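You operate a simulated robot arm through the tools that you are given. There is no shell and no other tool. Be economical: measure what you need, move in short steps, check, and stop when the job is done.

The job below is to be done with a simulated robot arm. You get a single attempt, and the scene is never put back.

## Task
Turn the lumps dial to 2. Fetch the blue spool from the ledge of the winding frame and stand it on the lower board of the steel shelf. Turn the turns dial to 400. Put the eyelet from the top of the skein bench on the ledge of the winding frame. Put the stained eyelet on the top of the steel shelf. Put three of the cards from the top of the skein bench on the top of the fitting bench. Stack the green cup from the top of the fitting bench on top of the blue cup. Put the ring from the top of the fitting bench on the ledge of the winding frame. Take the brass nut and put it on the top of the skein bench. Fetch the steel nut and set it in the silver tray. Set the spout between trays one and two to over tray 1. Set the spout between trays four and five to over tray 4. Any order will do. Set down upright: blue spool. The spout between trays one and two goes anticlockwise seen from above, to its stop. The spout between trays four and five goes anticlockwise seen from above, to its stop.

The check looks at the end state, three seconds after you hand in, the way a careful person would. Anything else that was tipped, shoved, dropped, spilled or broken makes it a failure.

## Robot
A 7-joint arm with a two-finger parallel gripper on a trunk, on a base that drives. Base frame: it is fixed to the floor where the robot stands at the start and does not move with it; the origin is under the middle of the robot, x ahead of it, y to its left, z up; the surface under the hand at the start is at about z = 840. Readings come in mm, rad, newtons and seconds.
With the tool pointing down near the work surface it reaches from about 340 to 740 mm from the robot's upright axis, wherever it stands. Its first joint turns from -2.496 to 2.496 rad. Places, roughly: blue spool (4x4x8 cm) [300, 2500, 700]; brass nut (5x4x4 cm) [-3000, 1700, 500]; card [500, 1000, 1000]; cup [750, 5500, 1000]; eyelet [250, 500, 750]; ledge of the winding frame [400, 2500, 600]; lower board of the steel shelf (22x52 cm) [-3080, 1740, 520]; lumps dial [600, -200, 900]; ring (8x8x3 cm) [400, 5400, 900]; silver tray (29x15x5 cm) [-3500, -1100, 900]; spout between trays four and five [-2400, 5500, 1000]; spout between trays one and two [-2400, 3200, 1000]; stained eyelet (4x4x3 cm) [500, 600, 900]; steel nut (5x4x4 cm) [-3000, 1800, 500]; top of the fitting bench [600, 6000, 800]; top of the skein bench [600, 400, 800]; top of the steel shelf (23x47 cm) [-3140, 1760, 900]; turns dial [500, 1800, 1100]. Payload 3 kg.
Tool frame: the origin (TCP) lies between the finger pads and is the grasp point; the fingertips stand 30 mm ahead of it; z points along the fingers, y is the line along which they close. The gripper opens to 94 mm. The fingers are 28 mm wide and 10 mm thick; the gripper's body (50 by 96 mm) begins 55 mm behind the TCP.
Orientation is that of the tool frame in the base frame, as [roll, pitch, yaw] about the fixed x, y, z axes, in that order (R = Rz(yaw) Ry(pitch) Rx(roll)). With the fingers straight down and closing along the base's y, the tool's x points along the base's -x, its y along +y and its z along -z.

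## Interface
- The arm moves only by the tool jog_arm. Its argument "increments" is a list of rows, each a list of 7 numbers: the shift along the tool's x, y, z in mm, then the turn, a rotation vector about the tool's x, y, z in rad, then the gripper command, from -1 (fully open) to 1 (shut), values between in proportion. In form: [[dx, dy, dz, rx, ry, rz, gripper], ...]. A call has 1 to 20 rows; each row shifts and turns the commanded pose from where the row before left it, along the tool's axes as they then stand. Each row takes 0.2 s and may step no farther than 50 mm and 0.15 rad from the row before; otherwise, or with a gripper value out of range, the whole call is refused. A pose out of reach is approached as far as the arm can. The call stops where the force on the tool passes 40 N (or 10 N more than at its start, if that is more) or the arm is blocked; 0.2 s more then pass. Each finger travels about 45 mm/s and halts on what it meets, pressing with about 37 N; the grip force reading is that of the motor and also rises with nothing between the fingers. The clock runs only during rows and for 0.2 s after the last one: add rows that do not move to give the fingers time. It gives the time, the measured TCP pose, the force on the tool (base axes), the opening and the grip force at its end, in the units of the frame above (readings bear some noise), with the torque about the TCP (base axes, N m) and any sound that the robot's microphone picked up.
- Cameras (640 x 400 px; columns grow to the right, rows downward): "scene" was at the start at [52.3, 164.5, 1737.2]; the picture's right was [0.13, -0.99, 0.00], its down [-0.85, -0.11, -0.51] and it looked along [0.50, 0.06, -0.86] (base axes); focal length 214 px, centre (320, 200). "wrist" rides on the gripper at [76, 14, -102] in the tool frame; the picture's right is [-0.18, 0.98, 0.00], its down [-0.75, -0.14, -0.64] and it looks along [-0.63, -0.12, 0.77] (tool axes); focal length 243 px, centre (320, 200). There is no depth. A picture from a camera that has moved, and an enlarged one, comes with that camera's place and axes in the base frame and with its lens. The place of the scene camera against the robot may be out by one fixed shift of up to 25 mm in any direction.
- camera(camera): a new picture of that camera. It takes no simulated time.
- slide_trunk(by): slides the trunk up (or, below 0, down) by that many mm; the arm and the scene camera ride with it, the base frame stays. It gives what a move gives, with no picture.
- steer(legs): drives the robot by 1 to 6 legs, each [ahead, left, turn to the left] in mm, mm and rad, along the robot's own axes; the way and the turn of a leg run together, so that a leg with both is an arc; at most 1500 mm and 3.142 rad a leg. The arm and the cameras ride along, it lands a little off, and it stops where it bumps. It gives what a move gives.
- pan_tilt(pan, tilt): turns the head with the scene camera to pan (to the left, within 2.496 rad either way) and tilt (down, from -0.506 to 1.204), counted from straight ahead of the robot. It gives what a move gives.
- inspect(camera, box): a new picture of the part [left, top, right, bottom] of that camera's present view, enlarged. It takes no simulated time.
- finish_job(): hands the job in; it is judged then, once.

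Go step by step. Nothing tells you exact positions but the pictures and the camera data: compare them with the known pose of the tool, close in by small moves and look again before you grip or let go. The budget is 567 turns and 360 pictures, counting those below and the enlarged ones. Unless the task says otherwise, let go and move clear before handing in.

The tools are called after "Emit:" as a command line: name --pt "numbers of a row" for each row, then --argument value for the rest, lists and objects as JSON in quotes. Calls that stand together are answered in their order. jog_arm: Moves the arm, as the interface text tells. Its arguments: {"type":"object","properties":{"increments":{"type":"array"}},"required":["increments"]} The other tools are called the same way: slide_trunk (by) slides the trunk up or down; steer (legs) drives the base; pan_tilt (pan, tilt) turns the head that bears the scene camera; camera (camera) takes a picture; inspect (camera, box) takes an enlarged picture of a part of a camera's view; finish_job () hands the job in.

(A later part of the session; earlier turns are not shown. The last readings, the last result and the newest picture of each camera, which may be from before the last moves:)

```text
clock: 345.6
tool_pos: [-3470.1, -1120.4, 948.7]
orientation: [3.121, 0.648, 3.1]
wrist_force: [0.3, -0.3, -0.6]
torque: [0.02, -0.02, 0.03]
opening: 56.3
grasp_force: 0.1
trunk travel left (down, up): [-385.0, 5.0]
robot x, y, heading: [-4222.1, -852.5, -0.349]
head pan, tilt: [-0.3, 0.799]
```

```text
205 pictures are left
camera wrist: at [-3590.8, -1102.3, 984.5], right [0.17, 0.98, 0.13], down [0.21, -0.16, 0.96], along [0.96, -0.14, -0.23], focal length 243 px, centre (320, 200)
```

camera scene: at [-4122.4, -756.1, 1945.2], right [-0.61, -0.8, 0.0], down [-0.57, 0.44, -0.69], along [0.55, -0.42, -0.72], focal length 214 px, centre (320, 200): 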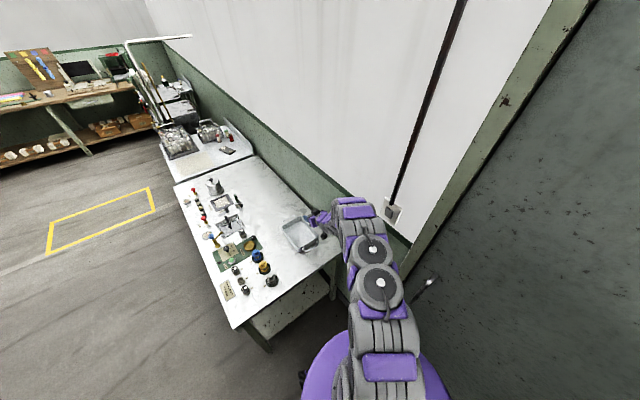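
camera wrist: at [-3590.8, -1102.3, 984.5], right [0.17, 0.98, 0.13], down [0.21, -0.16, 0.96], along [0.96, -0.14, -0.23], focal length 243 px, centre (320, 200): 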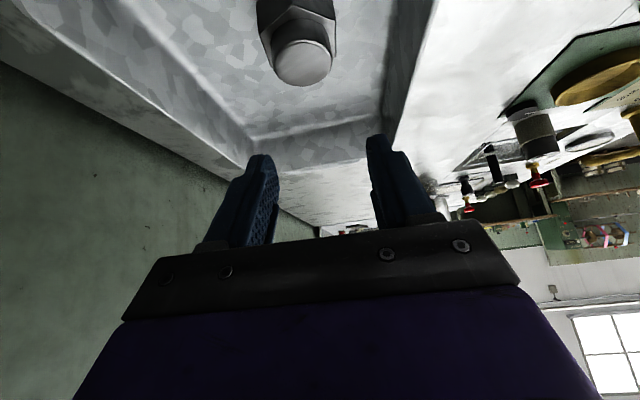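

The steel nut stands in the tray. I back away, tuck the arm, and head for the spouts.

Emit:
jog_arm --pt "-30 0 -30 0 0 0 -0.2" --pt "-30 0 -30 0 0 0 -0.2" --pt "0 0 0 0 0 0 -0.2"

Emit:
steer --legs '[[-240, -60, 0], [0, 0, 0.35], [0, 1000, 0]]'

Emit:
pan_tilt --pan -0.6 --tilt 0.6

Emit:
camera --camera "scene"

```text
clock: 346.4
tool_pos: [-3458.0, -1121.6, 1032.1]
orientation: [3.121, 0.645, 3.101]
wrist_force: [0.8, 0.8, 0.5]
torque: [-0.02, -0.01, 0.0]
opening: 56.1
grasp_force: 0.1
trunk travel left (down, up): [-385.0, 5.0]
robot x, y, heading: [-4224.5, -854.7, -0.352]
head pan, tilt: [-0.3, 0.799]
```

```text
clock: 354.0
tool_pos: [-3657.8, 181.4, 1032.4]
orientation: [3.122, 0.648, -2.833]
wrist_force: [-0.1, -1.1, 0.8]
torque: [0.03, 0.0, 0.01]
opening: 56.4
grasp_force: 0.0
trunk travel left (down, up): [-385.0, 5.0]
robot x, y, heading: [-4467.1, 169.3, 0.0]
head pan, tilt: [-0.3, 0.799]
```

```text
clock: 354.8
tool_pos: [-3658.7, 182.7, 1034.1]
orientation: [3.122, 0.65, -2.831]
wrist_force: [-0.4, -0.9, 0.8]
torque: [0.0, 0.03, -0.01]
opening: 56.3
grasp_force: 0.1
trunk travel left (down, up): [-385.0, 5.0]
robot x, y, heading: [-4470.7, 172.6, -0.006]
head pan, tilt: [-0.6, 0.6]
```

```text
204 pictures are left
camera scene: at [-4407.5, 273.2, 1956.8], right [-0.56, -0.83, 0.0], down [-0.47, 0.32, -0.82], along [0.68, -0.47, -0.57], focal length 214 px, centre (320, 200)
```

scene: 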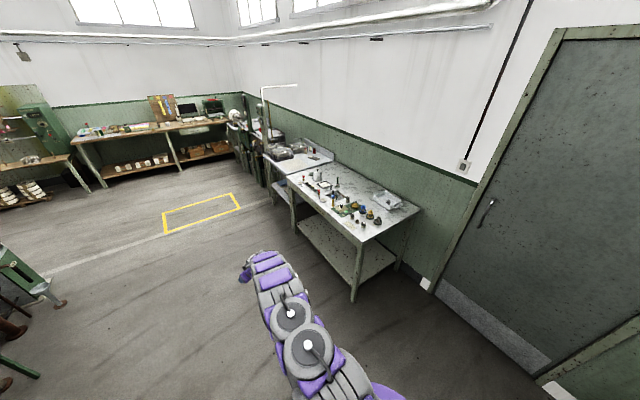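

Emit:
jog_arm --pt "36 0 -27 0 0 0 -0.2" --pt "36 0 -27 0 0 0 -0.2" --pt "36 0 -27 0 0 0 -0.2" --pt "36 0 -27 0 0 0 -0.2" --pt "36 0 -27 0 0.13 0 -0.2" --pt "36 0 -27 0 0.13 0 -0.2" --pt "0 0 0 0 0.13 0 -0.2" --pt "0 0 0 0 0.13 0 -0.2" --pt "0 0 0 0 0.13 0 -0.2" --pt "0 0 0 0 0 0.15 -0.2" --pt "0 0 0 0 0 0.15 -0.2"

Emit:
slide_trunk --by -185

Emit:
steer --legs '[[1500, 0, 0], [1350, 0, 0], [0, 0, 1.57], [1000, 0, 0]]'

Emit:
pan_tilt --pan 0.6 --tilt 0.5

Emit:
camera --camera "scene"

```text
clock: 357.2
tool_pos: [-3906.5, 104.8, 1035.8]
orientation: [3.126, -0.008, -3.122]
wrist_force: [-0.5, 0.9, 0.4]
torque: [-0.02, 0.01, 0.05]
opening: 56.4
grasp_force: 0.1
out of reach, approached as far as the arm can: row 6
trunk travel left (down, up): [-385.0, 5.0]
robot x, y, heading: [-4472.8, 171.7, -0.0]
head pan, tilt: [-0.6, 0.6]
```

```text
clock: 359.3
tool_pos: [-3905.7, 106.5, 851.6]
orientation: [3.128, -0.005, -3.121]
wrist_force: [0.4, -0.6, 0.0]
torque: [-0.05, 0.01, 0.0]
opening: 56.4
grasp_force: 0.0
trunk travel left (down, up): [-200.0, 190.0]
robot x, y, heading: [-4471.3, 166.5, 0.0]
head pan, tilt: [-0.6, 0.6]
```

```text
clock: 381.7
tool_pos: [-1540.9, 1753.5, 851.5]
orientation: [3.127, -0.006, -1.559]
wrist_force: [0.4, -0.2, -1.2]
torque: [0.02, -0.03, -0.02]
opening: 56.6
grasp_force: 0.0
trunk travel left (down, up): [-200.0, 190.0]
robot x, y, heading: [-1612.4, 1190.8, 1.558]
head pan, tilt: [-0.6, 0.6]
```

```text
clock: 383.1
tool_pos: [-1540.8, 1751.0, 851.7]
orientation: [3.127, -0.003, -1.56]
wrist_force: [0.2, -0.6, -0.3]
torque: [0.03, 0.02, 0.0]
opening: 56.5
grasp_force: 0.0
trunk travel left (down, up): [-200.0, 190.0]
robot x, y, heading: [-1612.8, 1190.9, 1.556]
head pan, tilt: [0.6, 0.499]
```

```text
203 pictures are left
camera scene: at [-1792.5, 1255.6, 1780.9], right [0.83, 0.55, 0.0], down [0.27, -0.4, -0.88], along [-0.49, 0.73, -0.48], focal length 214 px, centre (320, 200)
```

scene: 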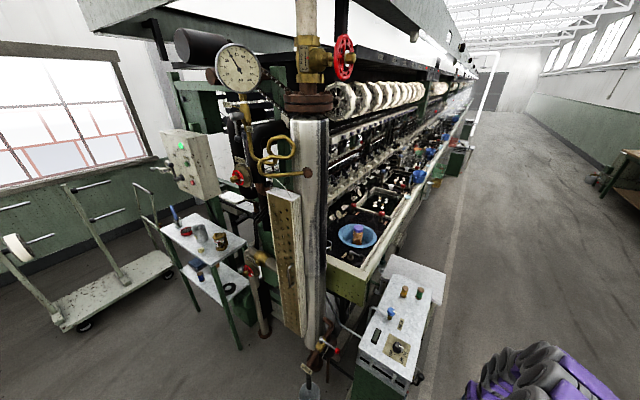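

Emit:
steer --legs '[[0, -500, 0], [1300, 0, 0], [700, 0, 0], [0, 0, 1.57]]'

Emit:
pan_tilt --pan 0.0 --tilt 0.5

Emit:
camera --camera "scene"

```text
clock: 399.4
tool_pos: [-1663.9, 3236.8, 852.1]
orientation: [3.127, -0.003, 0.027]
wrist_force: [0.1, 0.7, 0.0]
torque: [0.02, -0.02, 0.0]
opening: 56.4
grasp_force: 0.0
trunk travel left (down, up): [-200.0, 190.0]
robot x, y, heading: [-1104.6, 3175.8, -3.135]
head pan, tilt: [0.6, 0.499]
```

```text
clock: 400.4
tool_pos: [-1664.8, 3236.6, 852.2]
orientation: [3.129, -0.003, 0.026]
wrist_force: [-0.3, 0.3, 0.1]
torque: [0.02, -0.03, -0.02]
opening: 56.3
grasp_force: 0.0
trunk travel left (down, up): [-200.0, 190.0]
robot x, y, heading: [-1104.7, 3173.8, -3.134]
head pan, tilt: [0.0, 0.499]
```

```text
202 pictures are left
camera scene: at [-1157.8, 3045.7, 1780.9], right [-0.01, 1.0, 0.0], down [0.48, 0.0, -0.88], along [-0.88, -0.01, -0.48], focal length 214 px, centre (320, 200)
```

scene: 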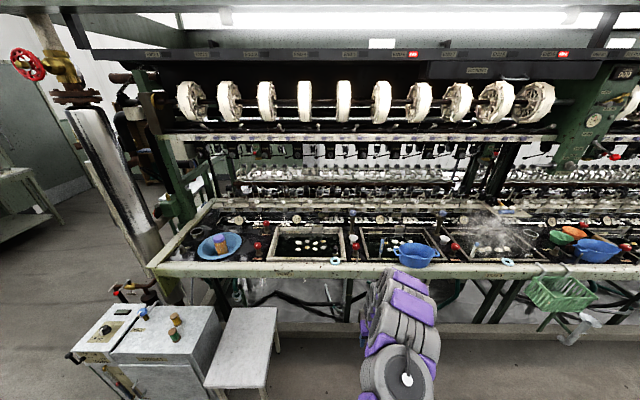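

Emit:
inspect --camera "scene" --box '[180, 190, 380, 290]'

Emit:
inspect --camera "scene" --box '[380, 180, 640, 310]'

```text
3.20 times, centred on (280, 240) of scene
camera zoom: at [-1157.8, 3045.7, 1780.9], right [-0.01, 1.0, 0.0], down [0.48, 0.0, -0.88], along [-0.88, -0.01, -0.48], focal length 686 px, centre (448, 72)
```

zoom: 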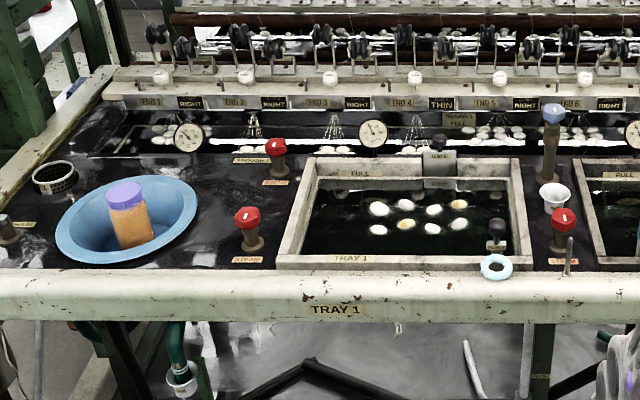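

```text
2.46 times, centred on (510, 245) of scene
camera zoom: at [-1157.8, 3045.7, 1780.9], right [-0.01, 1.0, 0.0], down [0.48, 0.0, -0.88], along [-0.88, -0.01, -0.48], focal length 528 px, centre (-148, 89)
```

zoom: 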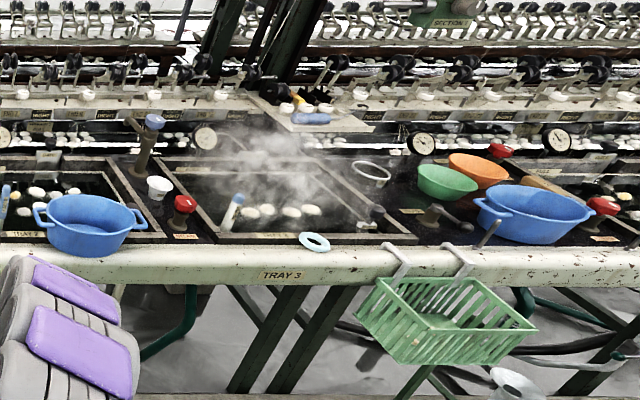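

Emit:
inspect --camera "scene" --box '[310, 190, 390, 270]'

Emit:
inspect --camera "scene" --box '[400, 200, 480, 270]'

```text
5.00 times, centred on (350, 230) of scene
camera zoom: at [-1157.8, 3045.7, 1780.9], right [-0.01, 1.0, 0.0], down [0.48, 0.0, -0.88], along [-0.88, -0.01, -0.48], focal length 1072 px, centre (170, 50)
```

zoom: 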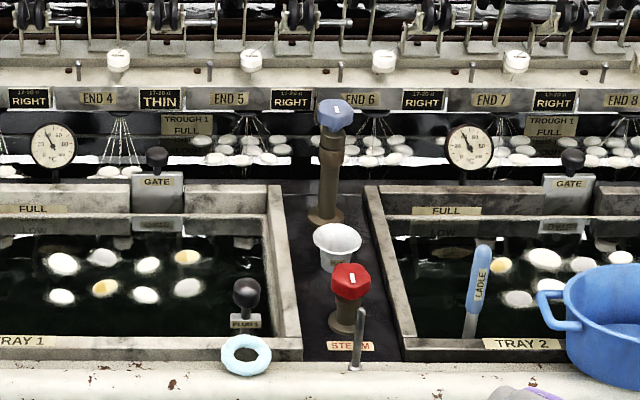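

```text
5.71 times, centred on (440, 235) of scene
camera zoom: at [-1157.8, 3045.7, 1780.9], right [-0.01, 1.0, 0.0], down [0.48, 0.0, -0.88], along [-0.88, -0.01, -0.48], focal length 1226 px, centre (-366, 0)
```

zoom: 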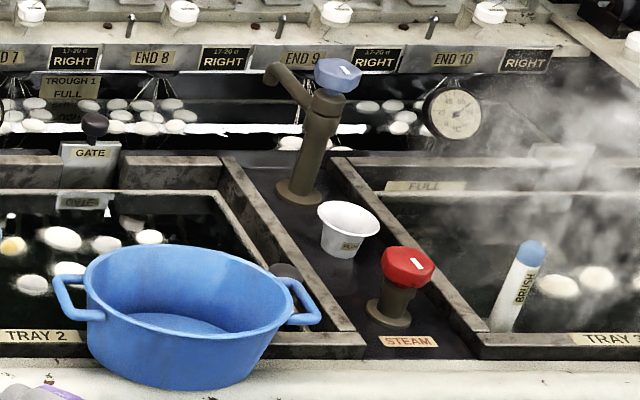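

The spout 1-2 post stands at about (-2254, 3254) with a blue valve cap; its arm seems to point backward. I drive nearer for a close look.

Emit:
steer --legs '[[0, -160, 0], [400, 0, 0]]'

Emit:
pan_tilt --pan 0.0 --tilt 0.7

Emit:
camera --camera "scene"

Emit:
inspect --camera "scene" --box '[240, 120, 400, 240]'

Emit:
camera --camera "wrist"

```text
clock: 403.7
tool_pos: [-2024.5, 3399.3, 854.3]
orientation: [3.121, -0.01, 0.027]
wrist_force: [0.6, 0.4, -1.0]
torque: [0.07, 0.02, 0.02]
opening: 56.5
grasp_force: 0.0
trunk travel left (down, up): [-200.0, 190.0]
robot x, y, heading: [-1473.4, 3331.2, -3.134]
head pan, tilt: [0.0, 0.499]
stopped in leg 2: the force on the tool passed its limit at 60 N (the readings are from after the stop); the commanded pose is now the measured one
```

```text
clock: 404.4
tool_pos: [-2025.5, 3396.2, 853.5]
orientation: [3.122, -0.01, 0.026]
wrist_force: [-0.3, -0.4, 0.0]
torque: [0.01, -0.05, -0.01]
opening: 56.4
grasp_force: 0.1
trunk travel left (down, up): [-200.0, 190.0]
robot x, y, heading: [-1472.9, 3328.4, -3.137]
head pan, tilt: [0.0, 0.7]
```

```text
197 pictures are left
camera scene: at [-1519.5, 3207.2, 1763.6], right [-0.01, 1.0, 0.0], down [0.65, 0.0, -0.76], along [-0.76, -0.01, -0.65], focal length 214 px, centre (320, 200)
```

scene: 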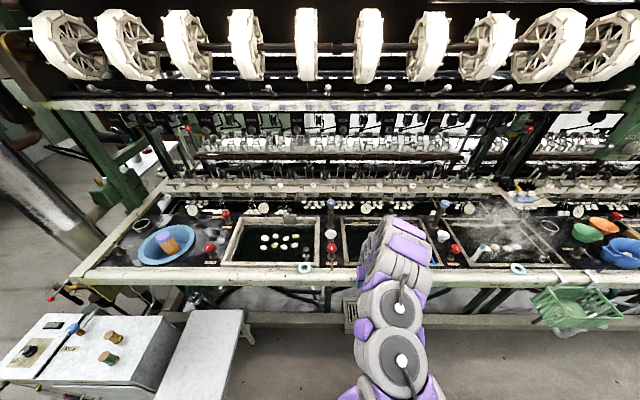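

```text
3.33 times, centred on (320, 180) of scene
camera zoom: at [-1519.5, 3207.2, 1763.6], right [-0.01, 1.0, 0.0], down [0.65, 0.0, -0.76], along [-0.76, -0.01, -0.65], focal length 715 px, centre (320, 267)
```

zoom: 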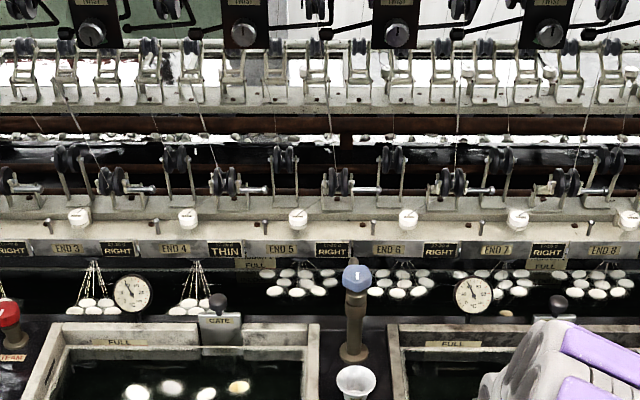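

```text
195 pictures are left
camera wrist: at [-1948.2, 3384.9, 958.0], right [-0.16, -0.99, 0.02], down [-0.76, 0.13, 0.63], along [-0.63, 0.09, -0.77], focal length 243 px, centre (320, 200)
```

wrist: 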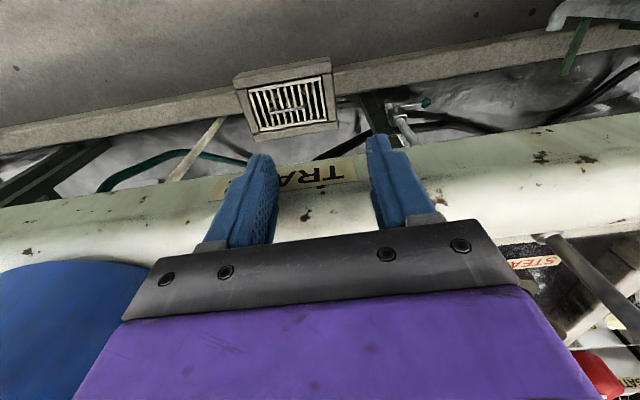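

My hand was too low and bumped the front rail (stopped). I back off slightly, raise the trunk and hand.

Emit:
steer --legs '[[-60, 0, 0]]'

Emit:
slide_trunk --by 190

Emit:
jog_arm --pt "0 0 -45 0 0 0 1" --pt "0 0 -45 0 0 0 1" --pt "0 0 -45 0 0 0 1" --pt "0 0 -45 0 0 0 1" --pt "0 0 0 0 0 0 1"

Emit:
camera --camera "scene"

Emit:
camera --camera "wrist"

```text
clock: 405.4
tool_pos: [-1962.9, 3395.7, 854.2]
orientation: [3.124, -0.007, 0.027]
wrist_force: [0.5, 0.6, 0.9]
torque: [-0.02, 0.01, 0.03]
opening: 56.4
grasp_force: 0.0
trunk travel left (down, up): [-200.0, 190.0]
robot x, y, heading: [-1408.3, 3330.6, -3.131]
head pan, tilt: [0.0, 0.7]
```

```text
clock: 407.5
tool_pos: [-1963.7, 3392.9, 1045.6]
orientation: [3.126, -0.009, 0.027]
wrist_force: [-0.1, 0.0, -0.4]
torque: [0.0, -0.04, 0.03]
opening: 56.7
grasp_force: 0.0
trunk travel left (down, up): [-390.0, 0.0]
robot x, y, heading: [-1410.9, 3331.2, -3.133]
head pan, tilt: [0.0, 0.7]
```

```text
clock: 408.7
tool_pos: [-1965.0, 3392.1, 1224.9]
orientation: [3.127, -0.011, 0.029]
wrist_force: [0.5, -0.5, -0.7]
torque: [0.04, 0.02, 0.01]
opening: 0.0
grasp_force: 33.0
trunk travel left (down, up): [-390.0, 0.0]
robot x, y, heading: [-1411.6, 3330.9, -3.131]
head pan, tilt: [0.0, 0.7]
```

```text
194 pictures are left
camera scene: at [-1460.9, 3203.4, 1953.1], right [-0.01, 1.0, 0.0], down [0.65, 0.01, -0.76], along [-0.76, -0.01, -0.65], focal length 214 px, centre (320, 200)
```

scene: 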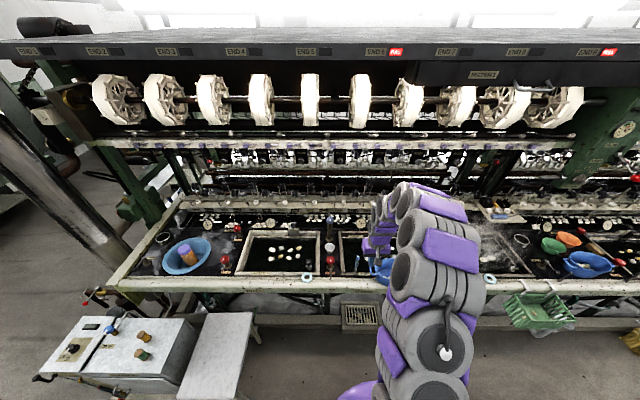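

```text
193 pictures are left
camera wrist: at [-1888.4, 3381.7, 1328.6], right [-0.16, -0.99, 0.01], down [-0.76, 0.13, 0.63], along [-0.63, 0.09, -0.77], focal length 243 px, centre (320, 200)
```

wrist: 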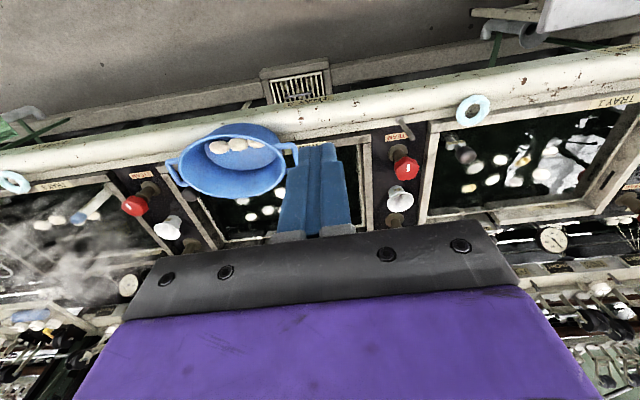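

Emit:
inspect --camera "scene" --box '[280, 180, 380, 290]'

Emit:
inspect --camera "wrist" --box '[80, 80, 460, 300]'

```text
3.64 times, centred on (330, 235) of scene
camera zoom: at [-1460.9, 3203.4, 1953.1], right [-0.01, 1.0, 0.0], down [0.65, 0.01, -0.76], along [-0.76, -0.01, -0.65], focal length 780 px, centre (284, 73)
```

zoom: 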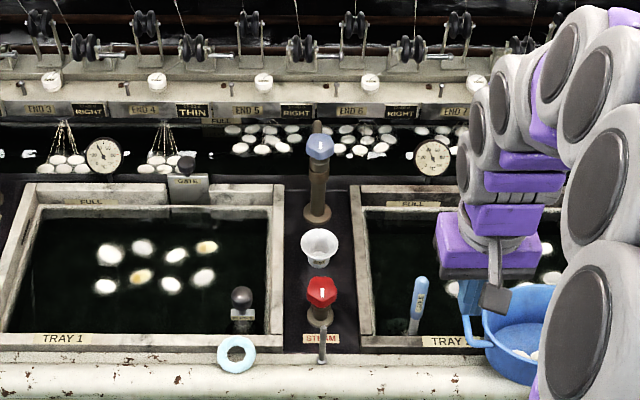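

```text
1.68 times, centred on (270, 190) of wrist
camera zoom: at [-1888.4, 3381.7, 1328.6], right [-0.16, -0.99, 0.01], down [-0.76, 0.13, 0.63], along [-0.63, 0.09, -0.77], focal length 409 px, centre (404, 217)
```

zoom: 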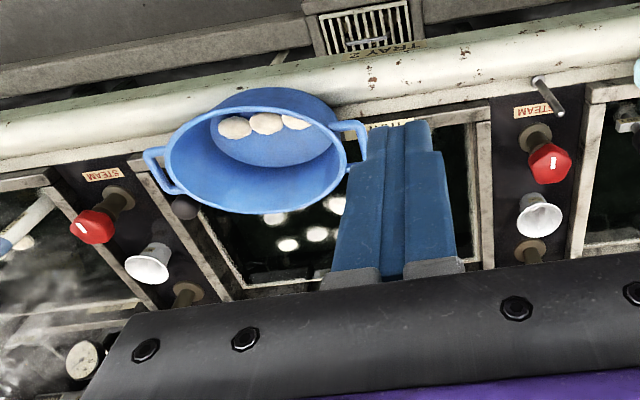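

The spout arm points straight back (-x); to go over tray 1 it must swing to -y. I'll push it with the closed fingers. First closer, and tilt the hand.

Emit:
steer --legs '[[180, 0, 0]]'

Emit:
jog_arm --pt "0 45 0 0 -0.12 0 1" --pt "0 40 0 0 -0.12 0 1" --pt "0 0 0 0 -0.12 0 1" --pt "0 0 0 0 -0.12 0 1" --pt "0 0 0 0 -0.12 0 1" --pt "0 0 0 0 0 0 1"

Emit:
camera --camera "wrist"

Emit:
camera --camera "scene"

```text
clock: 410.2
tool_pos: [-2145.9, 3391.8, 1225.1]
orientation: [3.128, -0.009, 0.028]
wrist_force: [-0.1, -0.1, 0.2]
torque: [0.0, -0.03, 0.03]
opening: 0.1
grasp_force: 32.8
trunk travel left (down, up): [-390.0, 0.0]
robot x, y, heading: [-1596.5, 3331.6, -3.132]
head pan, tilt: [0.0, 0.7]
```

```text
clock: 411.6
tool_pos: [-2139.5, 3304.2, 1226.7]
orientation: [3.127, 0.593, 0.019]
wrist_force: [0.5, 0.5, 1.1]
torque: [0.0, 0.01, 0.02]
opening: 0.0
grasp_force: 32.6
trunk travel left (down, up): [-390.0, 0.0]
robot x, y, heading: [-1594.4, 3334.9, -3.131]
head pan, tilt: [0.0, 0.7]
```

```text
190 pictures are left
camera wrist: at [-2018.2, 3294.1, 1269.5], right [-0.13, -0.99, 0.12], down [-0.27, 0.15, 0.95], along [-0.95, 0.09, -0.28], focal length 243 px, centre (320, 200)
```

wrist: 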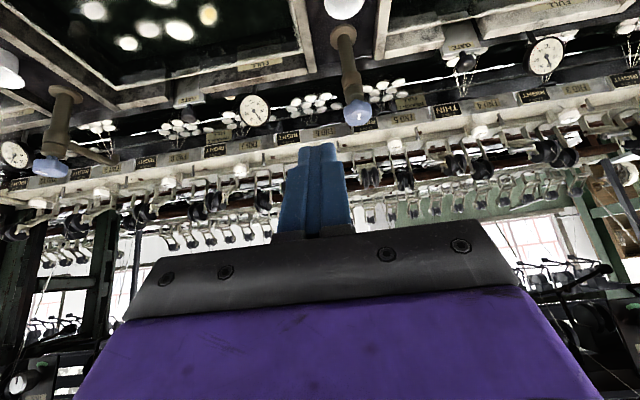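

```text
189 pictures are left
camera scene: at [-1638.5, 3200.3, 1953.2], right [-0.01, 1.0, 0.0], down [0.65, 0.01, -0.76], along [-0.76, -0.01, -0.65], focal length 214 px, centre (320, 200)
```

scene: 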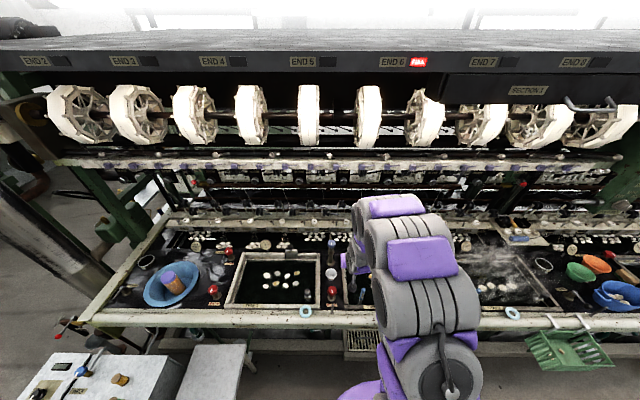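

Emit:
inspect --camera "wrist" --box '[300, 0, 420, 130]'

Emit:
inspect --camera "wrist" --box '[20, 70, 140, 190]'

Emit:
inspect --camera "scene" --box '[290, 200, 370, 290]'

```text
3.08 times, centred on (360, 65) of wrist
camera zoom: at [-2018.2, 3294.1, 1269.5], right [-0.13, -0.99, 0.12], down [-0.27, 0.15, 0.95], along [-0.95, 0.09, -0.28], focal length 746 px, centre (197, 615)
```

zoom: 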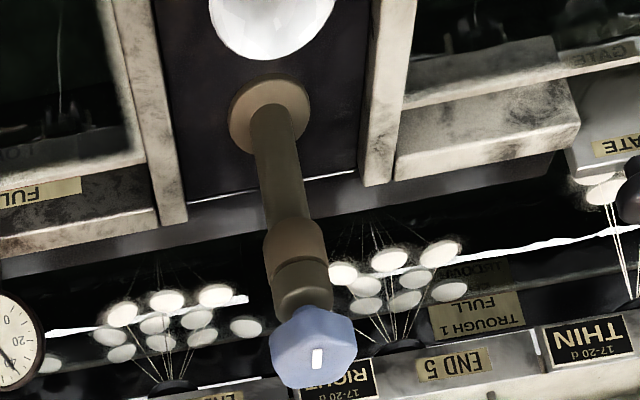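

```text
3.33 times, centred on (80, 130) of wrist
camera zoom: at [-2018.2, 3294.1, 1269.5], right [-0.13, -0.99, 0.12], down [-0.27, 0.15, 0.95], along [-0.95, 0.09, -0.28], focal length 809 px, centre (1120, 433)
```

zoom: 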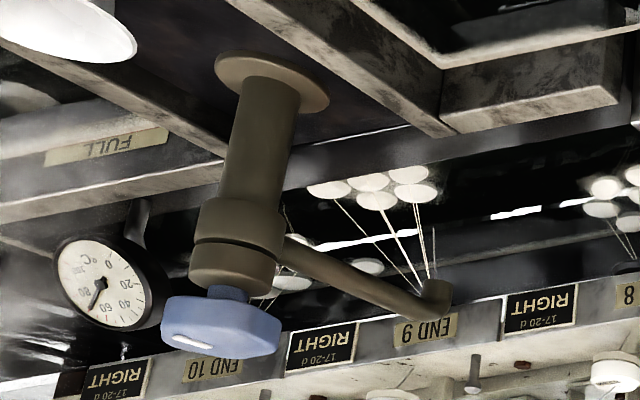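

```text
4.44 times, centred on (330, 245) of scene
camera zoom: at [-1638.5, 3200.3, 1953.2], right [-0.01, 1.0, 0.0], down [0.65, 0.01, -0.76], along [-0.76, -0.01, -0.65], focal length 953 px, centre (276, 0)
```

zoom: 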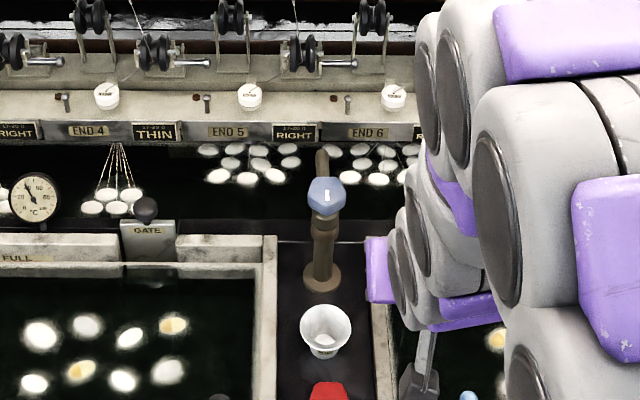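

The spout's pipe is at z≈1018, about 90 mm long, below the blue knob (top ≈1065). I'll use a nearly vertical closed gripper behind the post; moving closer.

Emit:
steer --legs '[[45, 0, 0]]'

Emit:
jog_arm --pt "0 0 0 0 0.13 0 1" --pt "0 0 0 0 0.13 0 1" --pt "0 0 0 0 0.13 0 1" --pt "-40 5 8 0 0 0 1" --pt "-40 5 8 0 0 0 1" --pt "-40 5 8 0 0 0 1" --pt "0 0 0 0 0 0 1"

Emit:
camera --camera "wrist"

Emit:
camera --camera "scene"

```text
clock: 412.5
tool_pos: [-2184.3, 3305.2, 1226.9]
orientation: [3.126, 0.592, 0.018]
wrist_force: [-1.1, -0.8, 0.2]
torque: [-0.01, -0.03, -0.01]
opening: 0.1
grasp_force: 33.0
trunk travel left (down, up): [-390.0, 0.0]
robot x, y, heading: [-1635.9, 3330.4, -3.134]
head pan, tilt: [0.0, 0.7]
```

```text
clock: 414.1
tool_pos: [-2304.4, 3286.6, 1228.6]
orientation: [3.131, 0.203, 0.025]
wrist_force: [-0.3, -0.9, -0.9]
torque: [0.03, 0.01, -0.02]
opening: 0.0
grasp_force: 33.3
trunk travel left (down, up): [-390.0, 0.0]
robot x, y, heading: [-1637.9, 3331.8, -3.135]
head pan, tilt: [0.0, 0.7]
```

```text
185 pictures are left
camera wrist: at [-2207.2, 3275.9, 1314.2], right [-0.15, -0.99, 0.05], down [-0.61, 0.13, 0.78], along [-0.78, 0.09, -0.62], focal length 243 px, centre (320, 200)
```

wrist: 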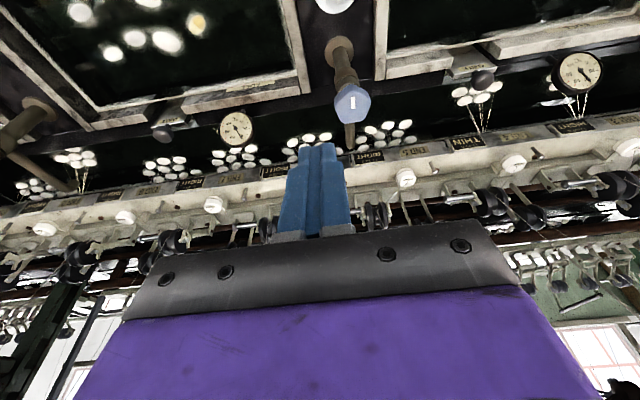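

```text
184 pictures are left
camera scene: at [-1682.3, 3199.9, 1953.2], right [-0.01, 1.0, 0.0], down [0.65, 0.01, -0.76], along [-0.76, -0.01, -0.65], focal length 214 px, centre (320, 200)
```

scene: 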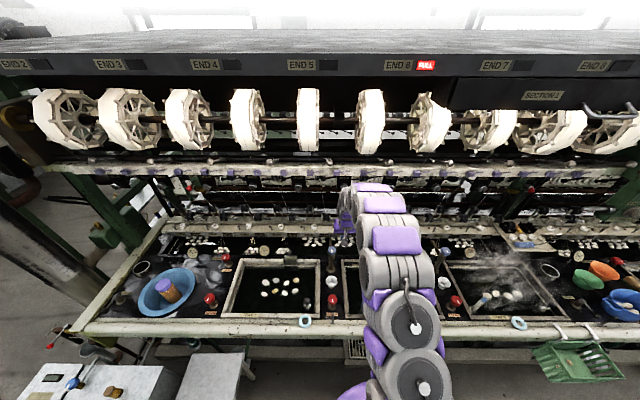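

Emit:
inspect --camera "wrist" --box '[280, 30, 420, 190]'

```text
2.50 times, centred on (350, 110) of wrist
camera zoom: at [-2207.2, 3275.9, 1314.2], right [-0.15, -0.99, 0.05], down [-0.61, 0.13, 0.78], along [-0.78, 0.09, -0.62], focal length 606 px, centre (245, 425)
```

zoom: 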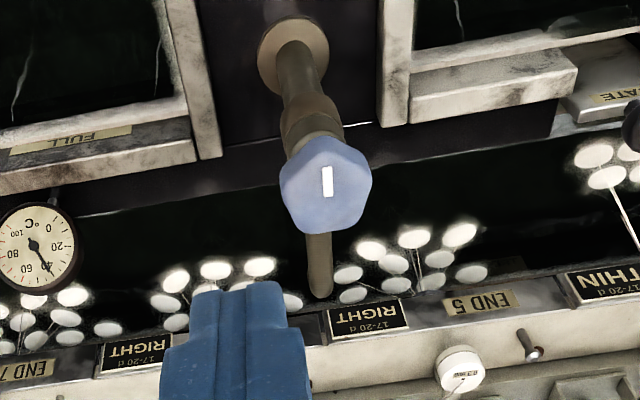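

From two wrist views the post is really at (-2380, 3246), knob top z≈1021, pipe z≈963 reaching back to x≈-2496. I move closer by 40 mm and position the closed fingers on its +y side.

Emit:
steer --legs '[[45, 0, 0]]'

Emit:
jog_arm --pt "-30 -4 6 0 0 0 1" --pt "-30 -4 6 0 0 0 1" --pt "-30 -4 6 0 0 0 1" --pt "0 0 0 0 0 0 1"

Emit:
camera --camera "wrist"

Emit:
inspect --camera "wrist" --box '[270, 20, 410, 180]'

```text
clock: 415.0
tool_pos: [-2350.9, 3287.1, 1227.8]
orientation: [3.13, 0.202, 0.024]
wrist_force: [0.3, 0.3, -0.3]
torque: [0.0, -0.03, -0.02]
opening: 0.0
grasp_force: 32.5
trunk travel left (down, up): [-390.0, 0.0]
robot x, y, heading: [-1678.0, 3328.7, -3.131]
head pan, tilt: [0.0, 0.7]
```

```text
clock: 416.0
tool_pos: [-2416.3, 3293.2, 1234.0]
orientation: [3.129, 0.206, 0.026]
wrist_force: [0.9, -0.2, -0.4]
torque: [0.01, 0.0, -0.03]
opening: 0.0
grasp_force: 32.8
trunk travel left (down, up): [-390.0, 0.0]
robot x, y, heading: [-1679.5, 3330.9, -3.127]
head pan, tilt: [0.0, 0.7]
```

```text
182 pictures are left
camera wrist: at [-2319.2, 3282.0, 1318.6], right [-0.15, -0.99, 0.05], down [-0.61, 0.13, 0.78], along [-0.78, 0.09, -0.62], focal length 243 px, centre (320, 200)
```

wrist: 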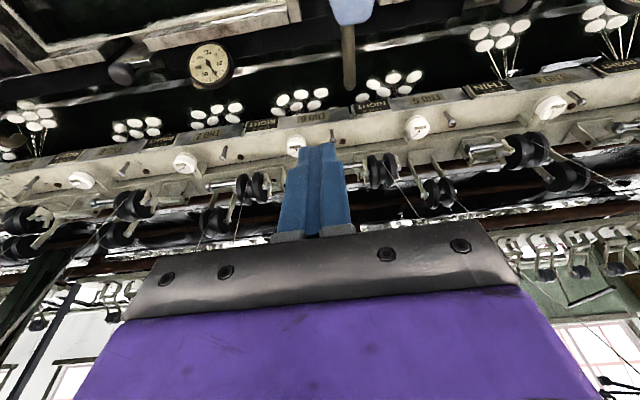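

```text
2.50 times, centred on (340, 100) of wrist
camera zoom: at [-2319.2, 3282.0, 1318.6], right [-0.15, -0.99, 0.05], down [-0.61, 0.13, 0.78], along [-0.78, 0.09, -0.62], focal length 606 px, centre (270, 450)
```

zoom: 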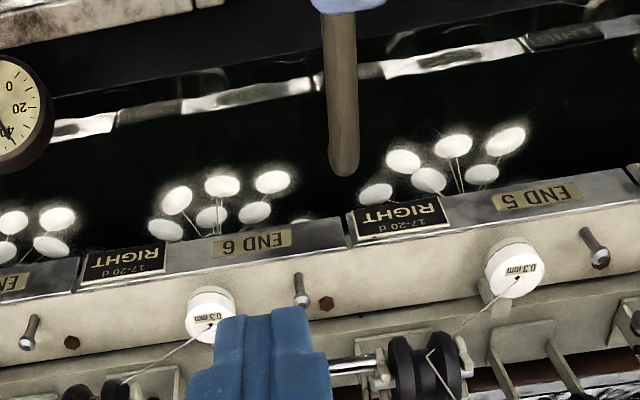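

Emit:
jog_arm --pt "4.5 0 42 0 0 0 1" --pt "4.5 0 42 0 0 0 1" --pt "4.5 0 42 0 0 0 1" --pt "4.5 0 42 0 0 0 1" --pt "4.5 0 42 0 0 0 1" --pt "0 0 0 0 0 0 1"

Emit:
camera --camera "wrist"

Emit:
inspect --camera "scene" --box '[290, 180, 390, 290]'

```text
clock: 417.4
tool_pos: [-2458.8, 3299.5, 1020.9]
orientation: [3.123, 0.205, 0.023]
wrist_force: [-1.3, 0.8, 1.7]
torque: [0.01, -0.01, 0.03]
opening: 0.2
grasp_force: 33.2
trunk travel left (down, up): [-390.0, 0.0]
robot x, y, heading: [-1675.8, 3332.1, -3.136]
head pan, tilt: [0.0, 0.7]
```

```text
180 pictures are left
camera wrist: at [-2362.6, 3288.6, 1106.2], right [-0.15, -0.99, 0.05], down [-0.61, 0.14, 0.78], along [-0.78, 0.09, -0.62], focal length 243 px, centre (320, 200)
```

wrist: 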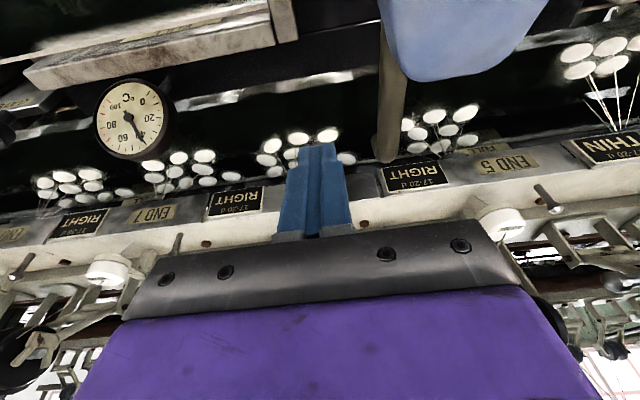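

```text
3.64 times, centred on (340, 235) of scene
camera zoom: at [-1725.5, 3210.8, 1954.0], right [-0.01, 1.0, 0.0], down [0.65, 0.0, -0.76], along [-0.76, -0.01, -0.65], focal length 780 px, centre (247, 73)
```

zoom: 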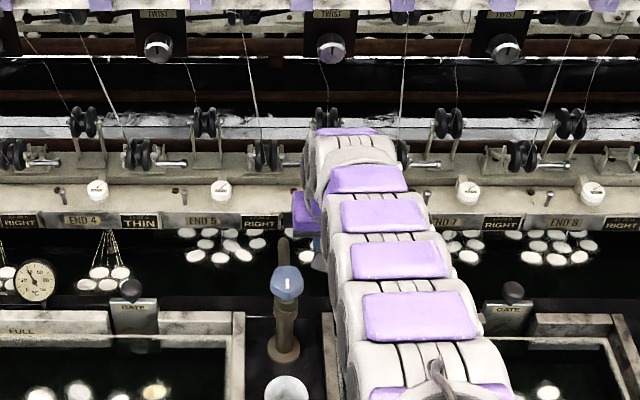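

Emit:
jog_arm --pt "6 0 20 0 0 0 1" --pt "6 0 20 0 0 0 1" --pt "0 0 0 0 0 0 1"

Emit:
camera --camera "wrist"

```text
clock: 418.2
tool_pos: [-2457.6, 3296.2, 992.5]
orientation: [3.126, 0.205, 0.024]
wrist_force: [0.3, 1.0, 0.5]
torque: [-0.04, -0.03, 0.0]
opening: 0.0
grasp_force: 33.0
out of reach, approached as far as the arm can: row 2
trunk travel left (down, up): [-390.0, 0.0]
robot x, y, heading: [-1677.8, 3331.7, -3.133]
head pan, tilt: [0.0, 0.7]
```

```text
178 pictures are left
camera wrist: at [-2362.0, 3285.4, 1078.4], right [-0.15, -0.99, 0.05], down [-0.61, 0.14, 0.78], along [-0.78, 0.09, -0.62], focal length 243 px, centre (320, 200)
```

wrist: 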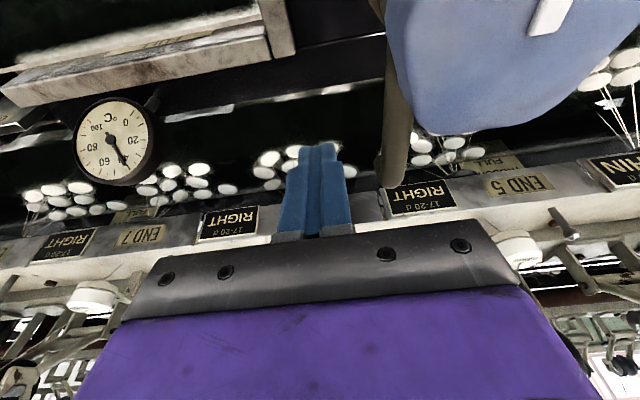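

Emit:
slide_trunk --by -12

Emit:
jog_arm --pt "8 0 0 0 0 0 1" --pt "0 8 0 0 0 0 1" --pt "0 8 0 0 0 0 1" --pt "0 0 0 0 0 0 1"

Emit:
camera --camera "wrist"

```text
clock: 418.8
tool_pos: [-2459.0, 3289.1, 981.8]
orientation: [3.132, 0.203, 0.027]
wrist_force: [0.1, 0.9, -0.3]
torque: [0.04, -0.02, -0.01]
opening: 0.3
grasp_force: 33.3
trunk travel left (down, up): [-378.0, 12.0]
robot x, y, heading: [-1686.1, 3330.5, -3.133]
head pan, tilt: [0.0, 0.7]
```

```text
clock: 419.8
tool_pos: [-2449.9, 3274.3, 980.2]
orientation: [3.128, 0.204, 0.024]
wrist_force: [-0.2, -1.0, -0.3]
torque: [0.04, -0.03, -0.02]
opening: 0.0
grasp_force: 33.0
trunk travel left (down, up): [-378.0, 12.0]
robot x, y, heading: [-1678.2, 3334.0, -3.135]
head pan, tilt: [0.0, 0.7]
```

```text
177 pictures are left
camera wrist: at [-2353.3, 3264.3, 1065.1], right [-0.15, -0.99, 0.05], down [-0.61, 0.13, 0.78], along [-0.78, 0.09, -0.62], focal length 243 px, centre (320, 200)
```

wrist: 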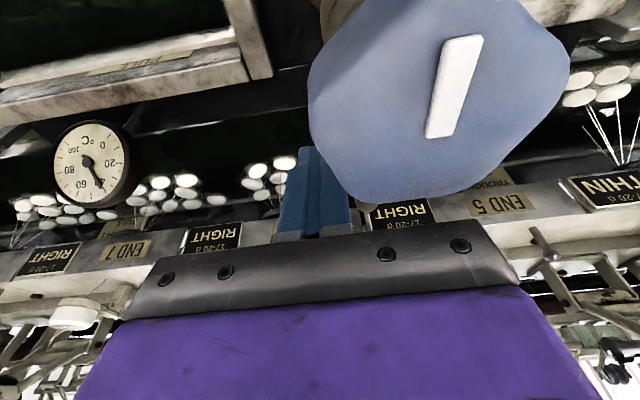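

I push the pipe toward -y along an arc, turning the hand along with it so that its body stays clear of the knob.

Emit:
jog_arm --pt "0 14 0 0 0 0 1" --pt "2 7.5 -0.4 0 0 -0.14 1" --pt "-2.2 11.3 0.1 0 0 -0.14 1" --pt "-2 11.3 -0.2 0 0 -0.15 1" --pt "0 0 0 0 0 0 1"

Emit:
camera --camera "wrist"

Emit:
inspect --camera "scene" --box '[290, 180, 390, 290]'

```text
clock: 421.0
tool_pos: [-2444.7, 3229.7, 979.6]
orientation: [-3.067, 0.189, 0.467]
wrist_force: [-0.4, 0.1, -0.3]
torque: [0.01, -0.03, 0.04]
opening: 0.0
grasp_force: 33.1
trunk travel left (down, up): [-378.0, 12.0]
robot x, y, heading: [-1678.6, 3331.0, -3.135]
head pan, tilt: [0.0, 0.7]
```

```text
176 pictures are left
camera wrist: at [-2350.6, 3253.2, 1064.8], right [0.27, -0.96, -0.04], down [-0.59, -0.19, 0.78], along [-0.76, -0.19, -0.62], focal length 243 px, centre (320, 200)
```

wrist: 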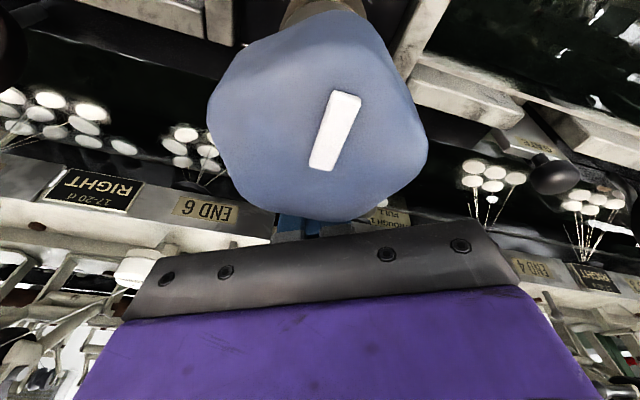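

```text
3.64 times, centred on (340, 235) of scene
camera zoom: at [-1729.1, 3199.2, 1941.0], right [-0.01, 1.0, 0.0], down [0.65, 0.01, -0.76], along [-0.76, -0.01, -0.65], focal length 780 px, centre (247, 73)
```

zoom: 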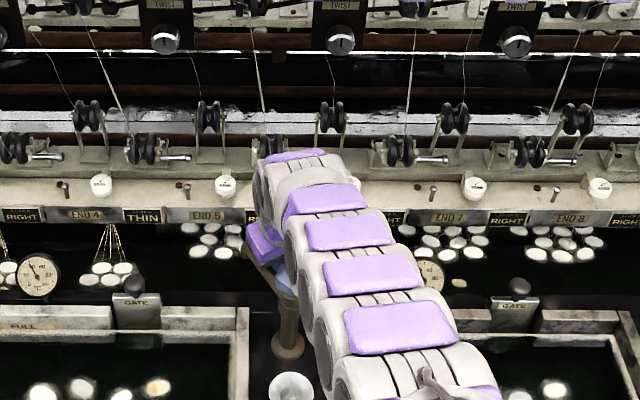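

Emit:
jog_arm --pt "-1.9 11.2 -0.6 0 0 -0.15 1" --pt "-1.7 12.2 -1.1 0 0 -0.15 1" --pt "-0.7 14.1 -1.8 0 0 -0.15 1" --pt "0 0 0 0 0 0 1"

Emit:
camera --camera "wrist"

Emit:
inspect --camera "scene" --box '[290, 180, 390, 290]'

```text
clock: 422.0
tool_pos: [-2427.7, 3198.5, 980.5]
orientation: [-2.991, 0.139, 0.919]
wrist_force: [0.2, -0.4, 0.6]
torque: [0.04, 0.0, -0.01]
opening: 0.0
grasp_force: 32.9
trunk travel left (down, up): [-378.0, 12.0]
robot x, y, heading: [-1681.1, 3329.2, -3.133]
head pan, tilt: [0.0, 0.7]
```

```text
174 pictures are left
camera wrist: at [-2349.5, 3250.9, 1068.6], right [0.65, -0.75, -0.12], down [-0.43, -0.49, 0.75], along [-0.63, -0.44, -0.65], focal length 243 px, centre (320, 200)
```

wrist: 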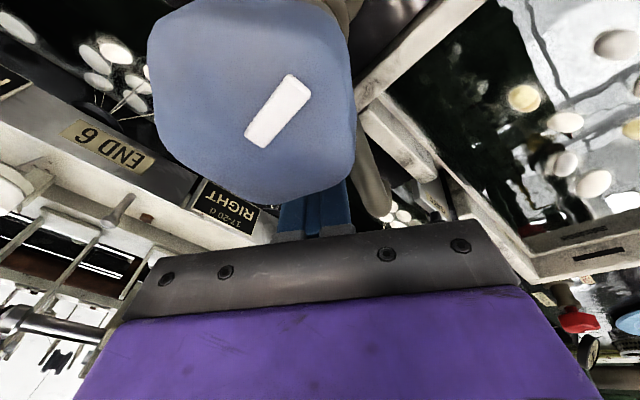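

```text
3.64 times, centred on (340, 235) of scene
camera zoom: at [-1729.2, 3198.8, 1941.0], right [-0.01, 1.0, 0.0], down [0.65, 0.01, -0.76], along [-0.76, -0.01, -0.65], focal length 780 px, centre (247, 73)
```

zoom: 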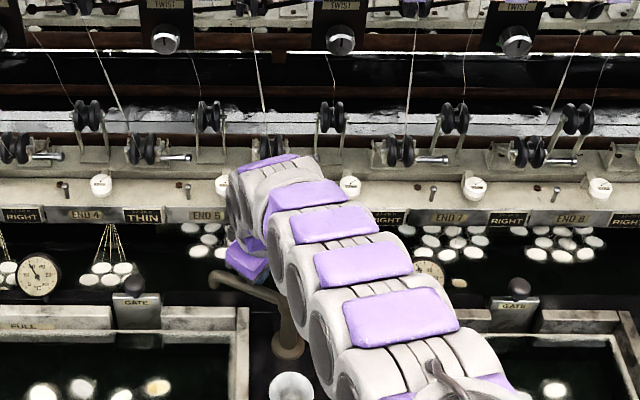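

Emit:
jog_arm --pt "-0.5 13.5 -2.1 0 0 -0.15 1" --pt "-0.2 12.6 -2.2 0 0 -0.15 1" --pt "0 12.5 -2.4 0 0 -0.15 1" --pt "0 0 0 0 0 0 1"

Emit:
inspect --camera "scene" --box '[290, 180, 390, 290]'

Emit:
camera --camera "wrist"

```text
clock: 423.0
tool_pos: [-2400.5, 3183.5, 988.5]
orientation: [-2.926, 0.067, 1.363]
wrist_force: [-33.9, 1.9, -13.5]
torque: [-0.05, 1.17, 0.38]
opening: 0.0
grasp_force: 32.7
trunk travel left (down, up): [-378.0, 12.0]
robot x, y, heading: [-1680.9, 3329.9, -3.137]
head pan, tilt: [0.0, 0.7]
stopped in row 4: the force on the tool passed its limit at 42 N (the readings are from after the stop); the commanded pose is now the measured one
```

```text
3.64 times, centred on (340, 235) of scene
camera zoom: at [-1741.2, 3199.2, 1940.4], right [-0.01, 1.0, 0.0], down [0.65, 0.01, -0.76], along [-0.76, -0.01, -0.65], focal length 780 px, centre (247, 73)
```

zoom: 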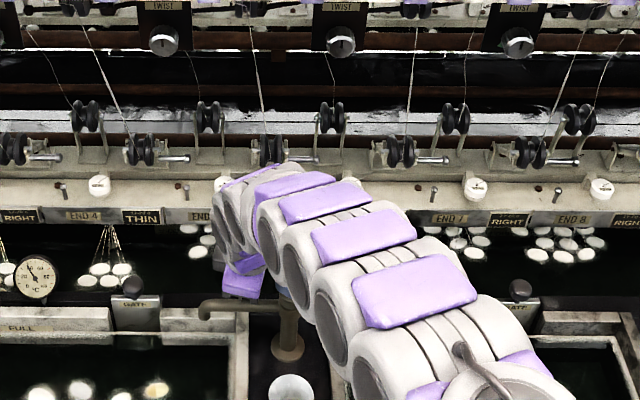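

```text
171 pictures are left
camera wrist: at [-2347.5, 3255.6, 1079.6], right [0.9, -0.39, -0.2], down [-0.15, -0.69, 0.71], along [-0.41, -0.61, -0.68], focal length 243 px, centre (320, 200)
```

wrist: 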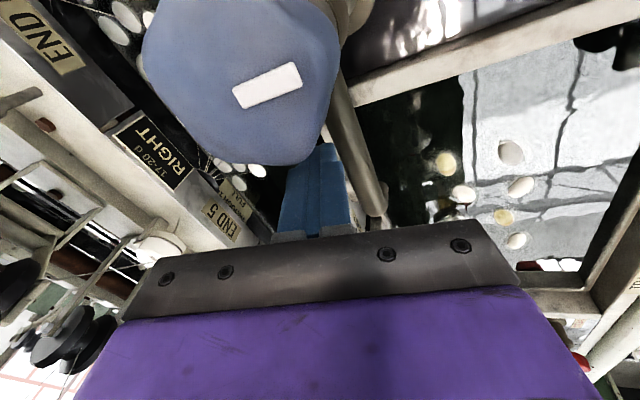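

The pipe reached its stop pointing over tray 1 (42 N resistance). I retreat: first away from the pipe, then straight up.

Emit:
jog_arm --pt "-2.2 -9.5 2 0 0 0 1" --pt "-1.9 -8 -39 0 0 0 1" --pt "-1.9 -8 -39 0 0 0 1" --pt "-1.9 -8 -39 0 0 0 1" --pt "-1.9 -8 -39 0 0 0 1" --pt "0 0 0 0 0 0 1"

Emit:
camera --camera "wrist"

```text
clock: 424.4
tool_pos: [-2402.7, 3183.1, 1145.7]
orientation: [-2.933, 0.064, 1.363]
wrist_force: [0.3, -1.1, -0.6]
torque: [0.01, -0.01, -0.01]
opening: 0.0
grasp_force: 33.0
trunk travel left (down, up): [-378.0, 12.0]
robot x, y, heading: [-1678.7, 3327.1, -3.134]
head pan, tilt: [0.0, 0.7]
```

```text
170 pictures are left
camera wrist: at [-2350.9, 3256.3, 1238.7], right [0.9, -0.39, -0.19], down [-0.15, -0.69, 0.71], along [-0.41, -0.61, -0.68], focal length 243 px, centre (320, 200)
```

wrist: 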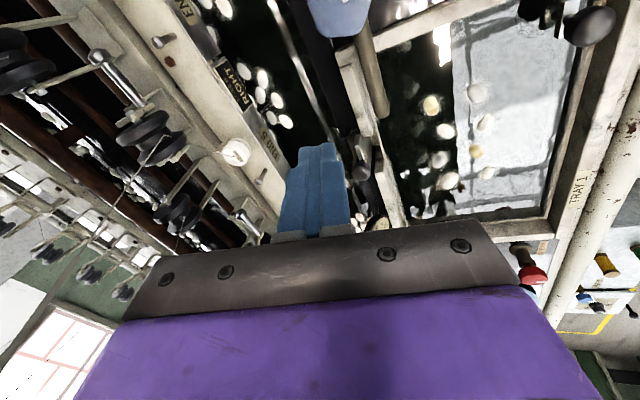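

Spout 1-2 is over tray 1. I turn the hand back, retract, and drive along to the spout between trays four and five.

Emit:
jog_arm --pt "0 0 -30 0 0 0.149 1" --pt "0 0 -30 0 0 0.149 1" --pt "0 0 0 0 0 0.149 1" --pt "0 0 0 0 0 0.149 1" --pt "0 0 0 0 0 0.149 1" --pt "0 0 0 0 0 0.149 1" --pt "0 0 0 0 0 0.149 1" --pt "0 0 0 0 0 0.149 1" --pt "0 0 0 0 0 0.149 1" --pt "40 0 -8 0 0 0 1" --pt "40 0 -8 0 0 0 1" --pt "40 0 -8 0 0 0 1" --pt "40 0 -8 0 0 0 1"

Emit:
steer --legs '[[-350, 0, 0], [0, -1400, 0], [0, -400, 0]]'

Emit:
camera --camera "scene"

```text
clock: 427.2
tool_pos: [-2224.4, 3187.3, 1202.9]
orientation: [3.124, 0.222, 0.014]
wrist_force: [-0.1, -0.4, 0.2]
torque: [0.0, -0.01, 0.02]
opening: 0.2
grasp_force: 33.0
trunk travel left (down, up): [-378.0, 12.0]
robot x, y, heading: [-1684.5, 3329.3, -3.127]
head pan, tilt: [0.0, 0.7]
```

```text
clock: 438.1
tool_pos: [-1888.1, 4982.6, 1202.8]
orientation: [3.125, 0.223, 0.007]
wrist_force: [0.2, -0.5, 0.2]
torque: [0.0, -0.01, -0.02]
opening: 0.1
grasp_force: 33.1
trunk travel left (down, up): [-378.0, 12.0]
robot x, y, heading: [-1340.7, 5128.2, -3.142]
head pan, tilt: [0.0, 0.7]
```

```text
169 pictures are left
camera scene: at [-1388.3, 4988.0, 1940.7], right [0.0, 1.0, 0.0], down [0.65, 0.01, -0.76], along [-0.76, 0.0, -0.65], focal length 214 px, centre (320, 200)
```

scene: 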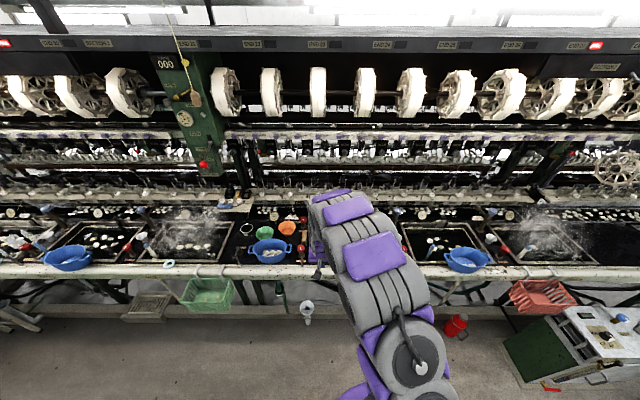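

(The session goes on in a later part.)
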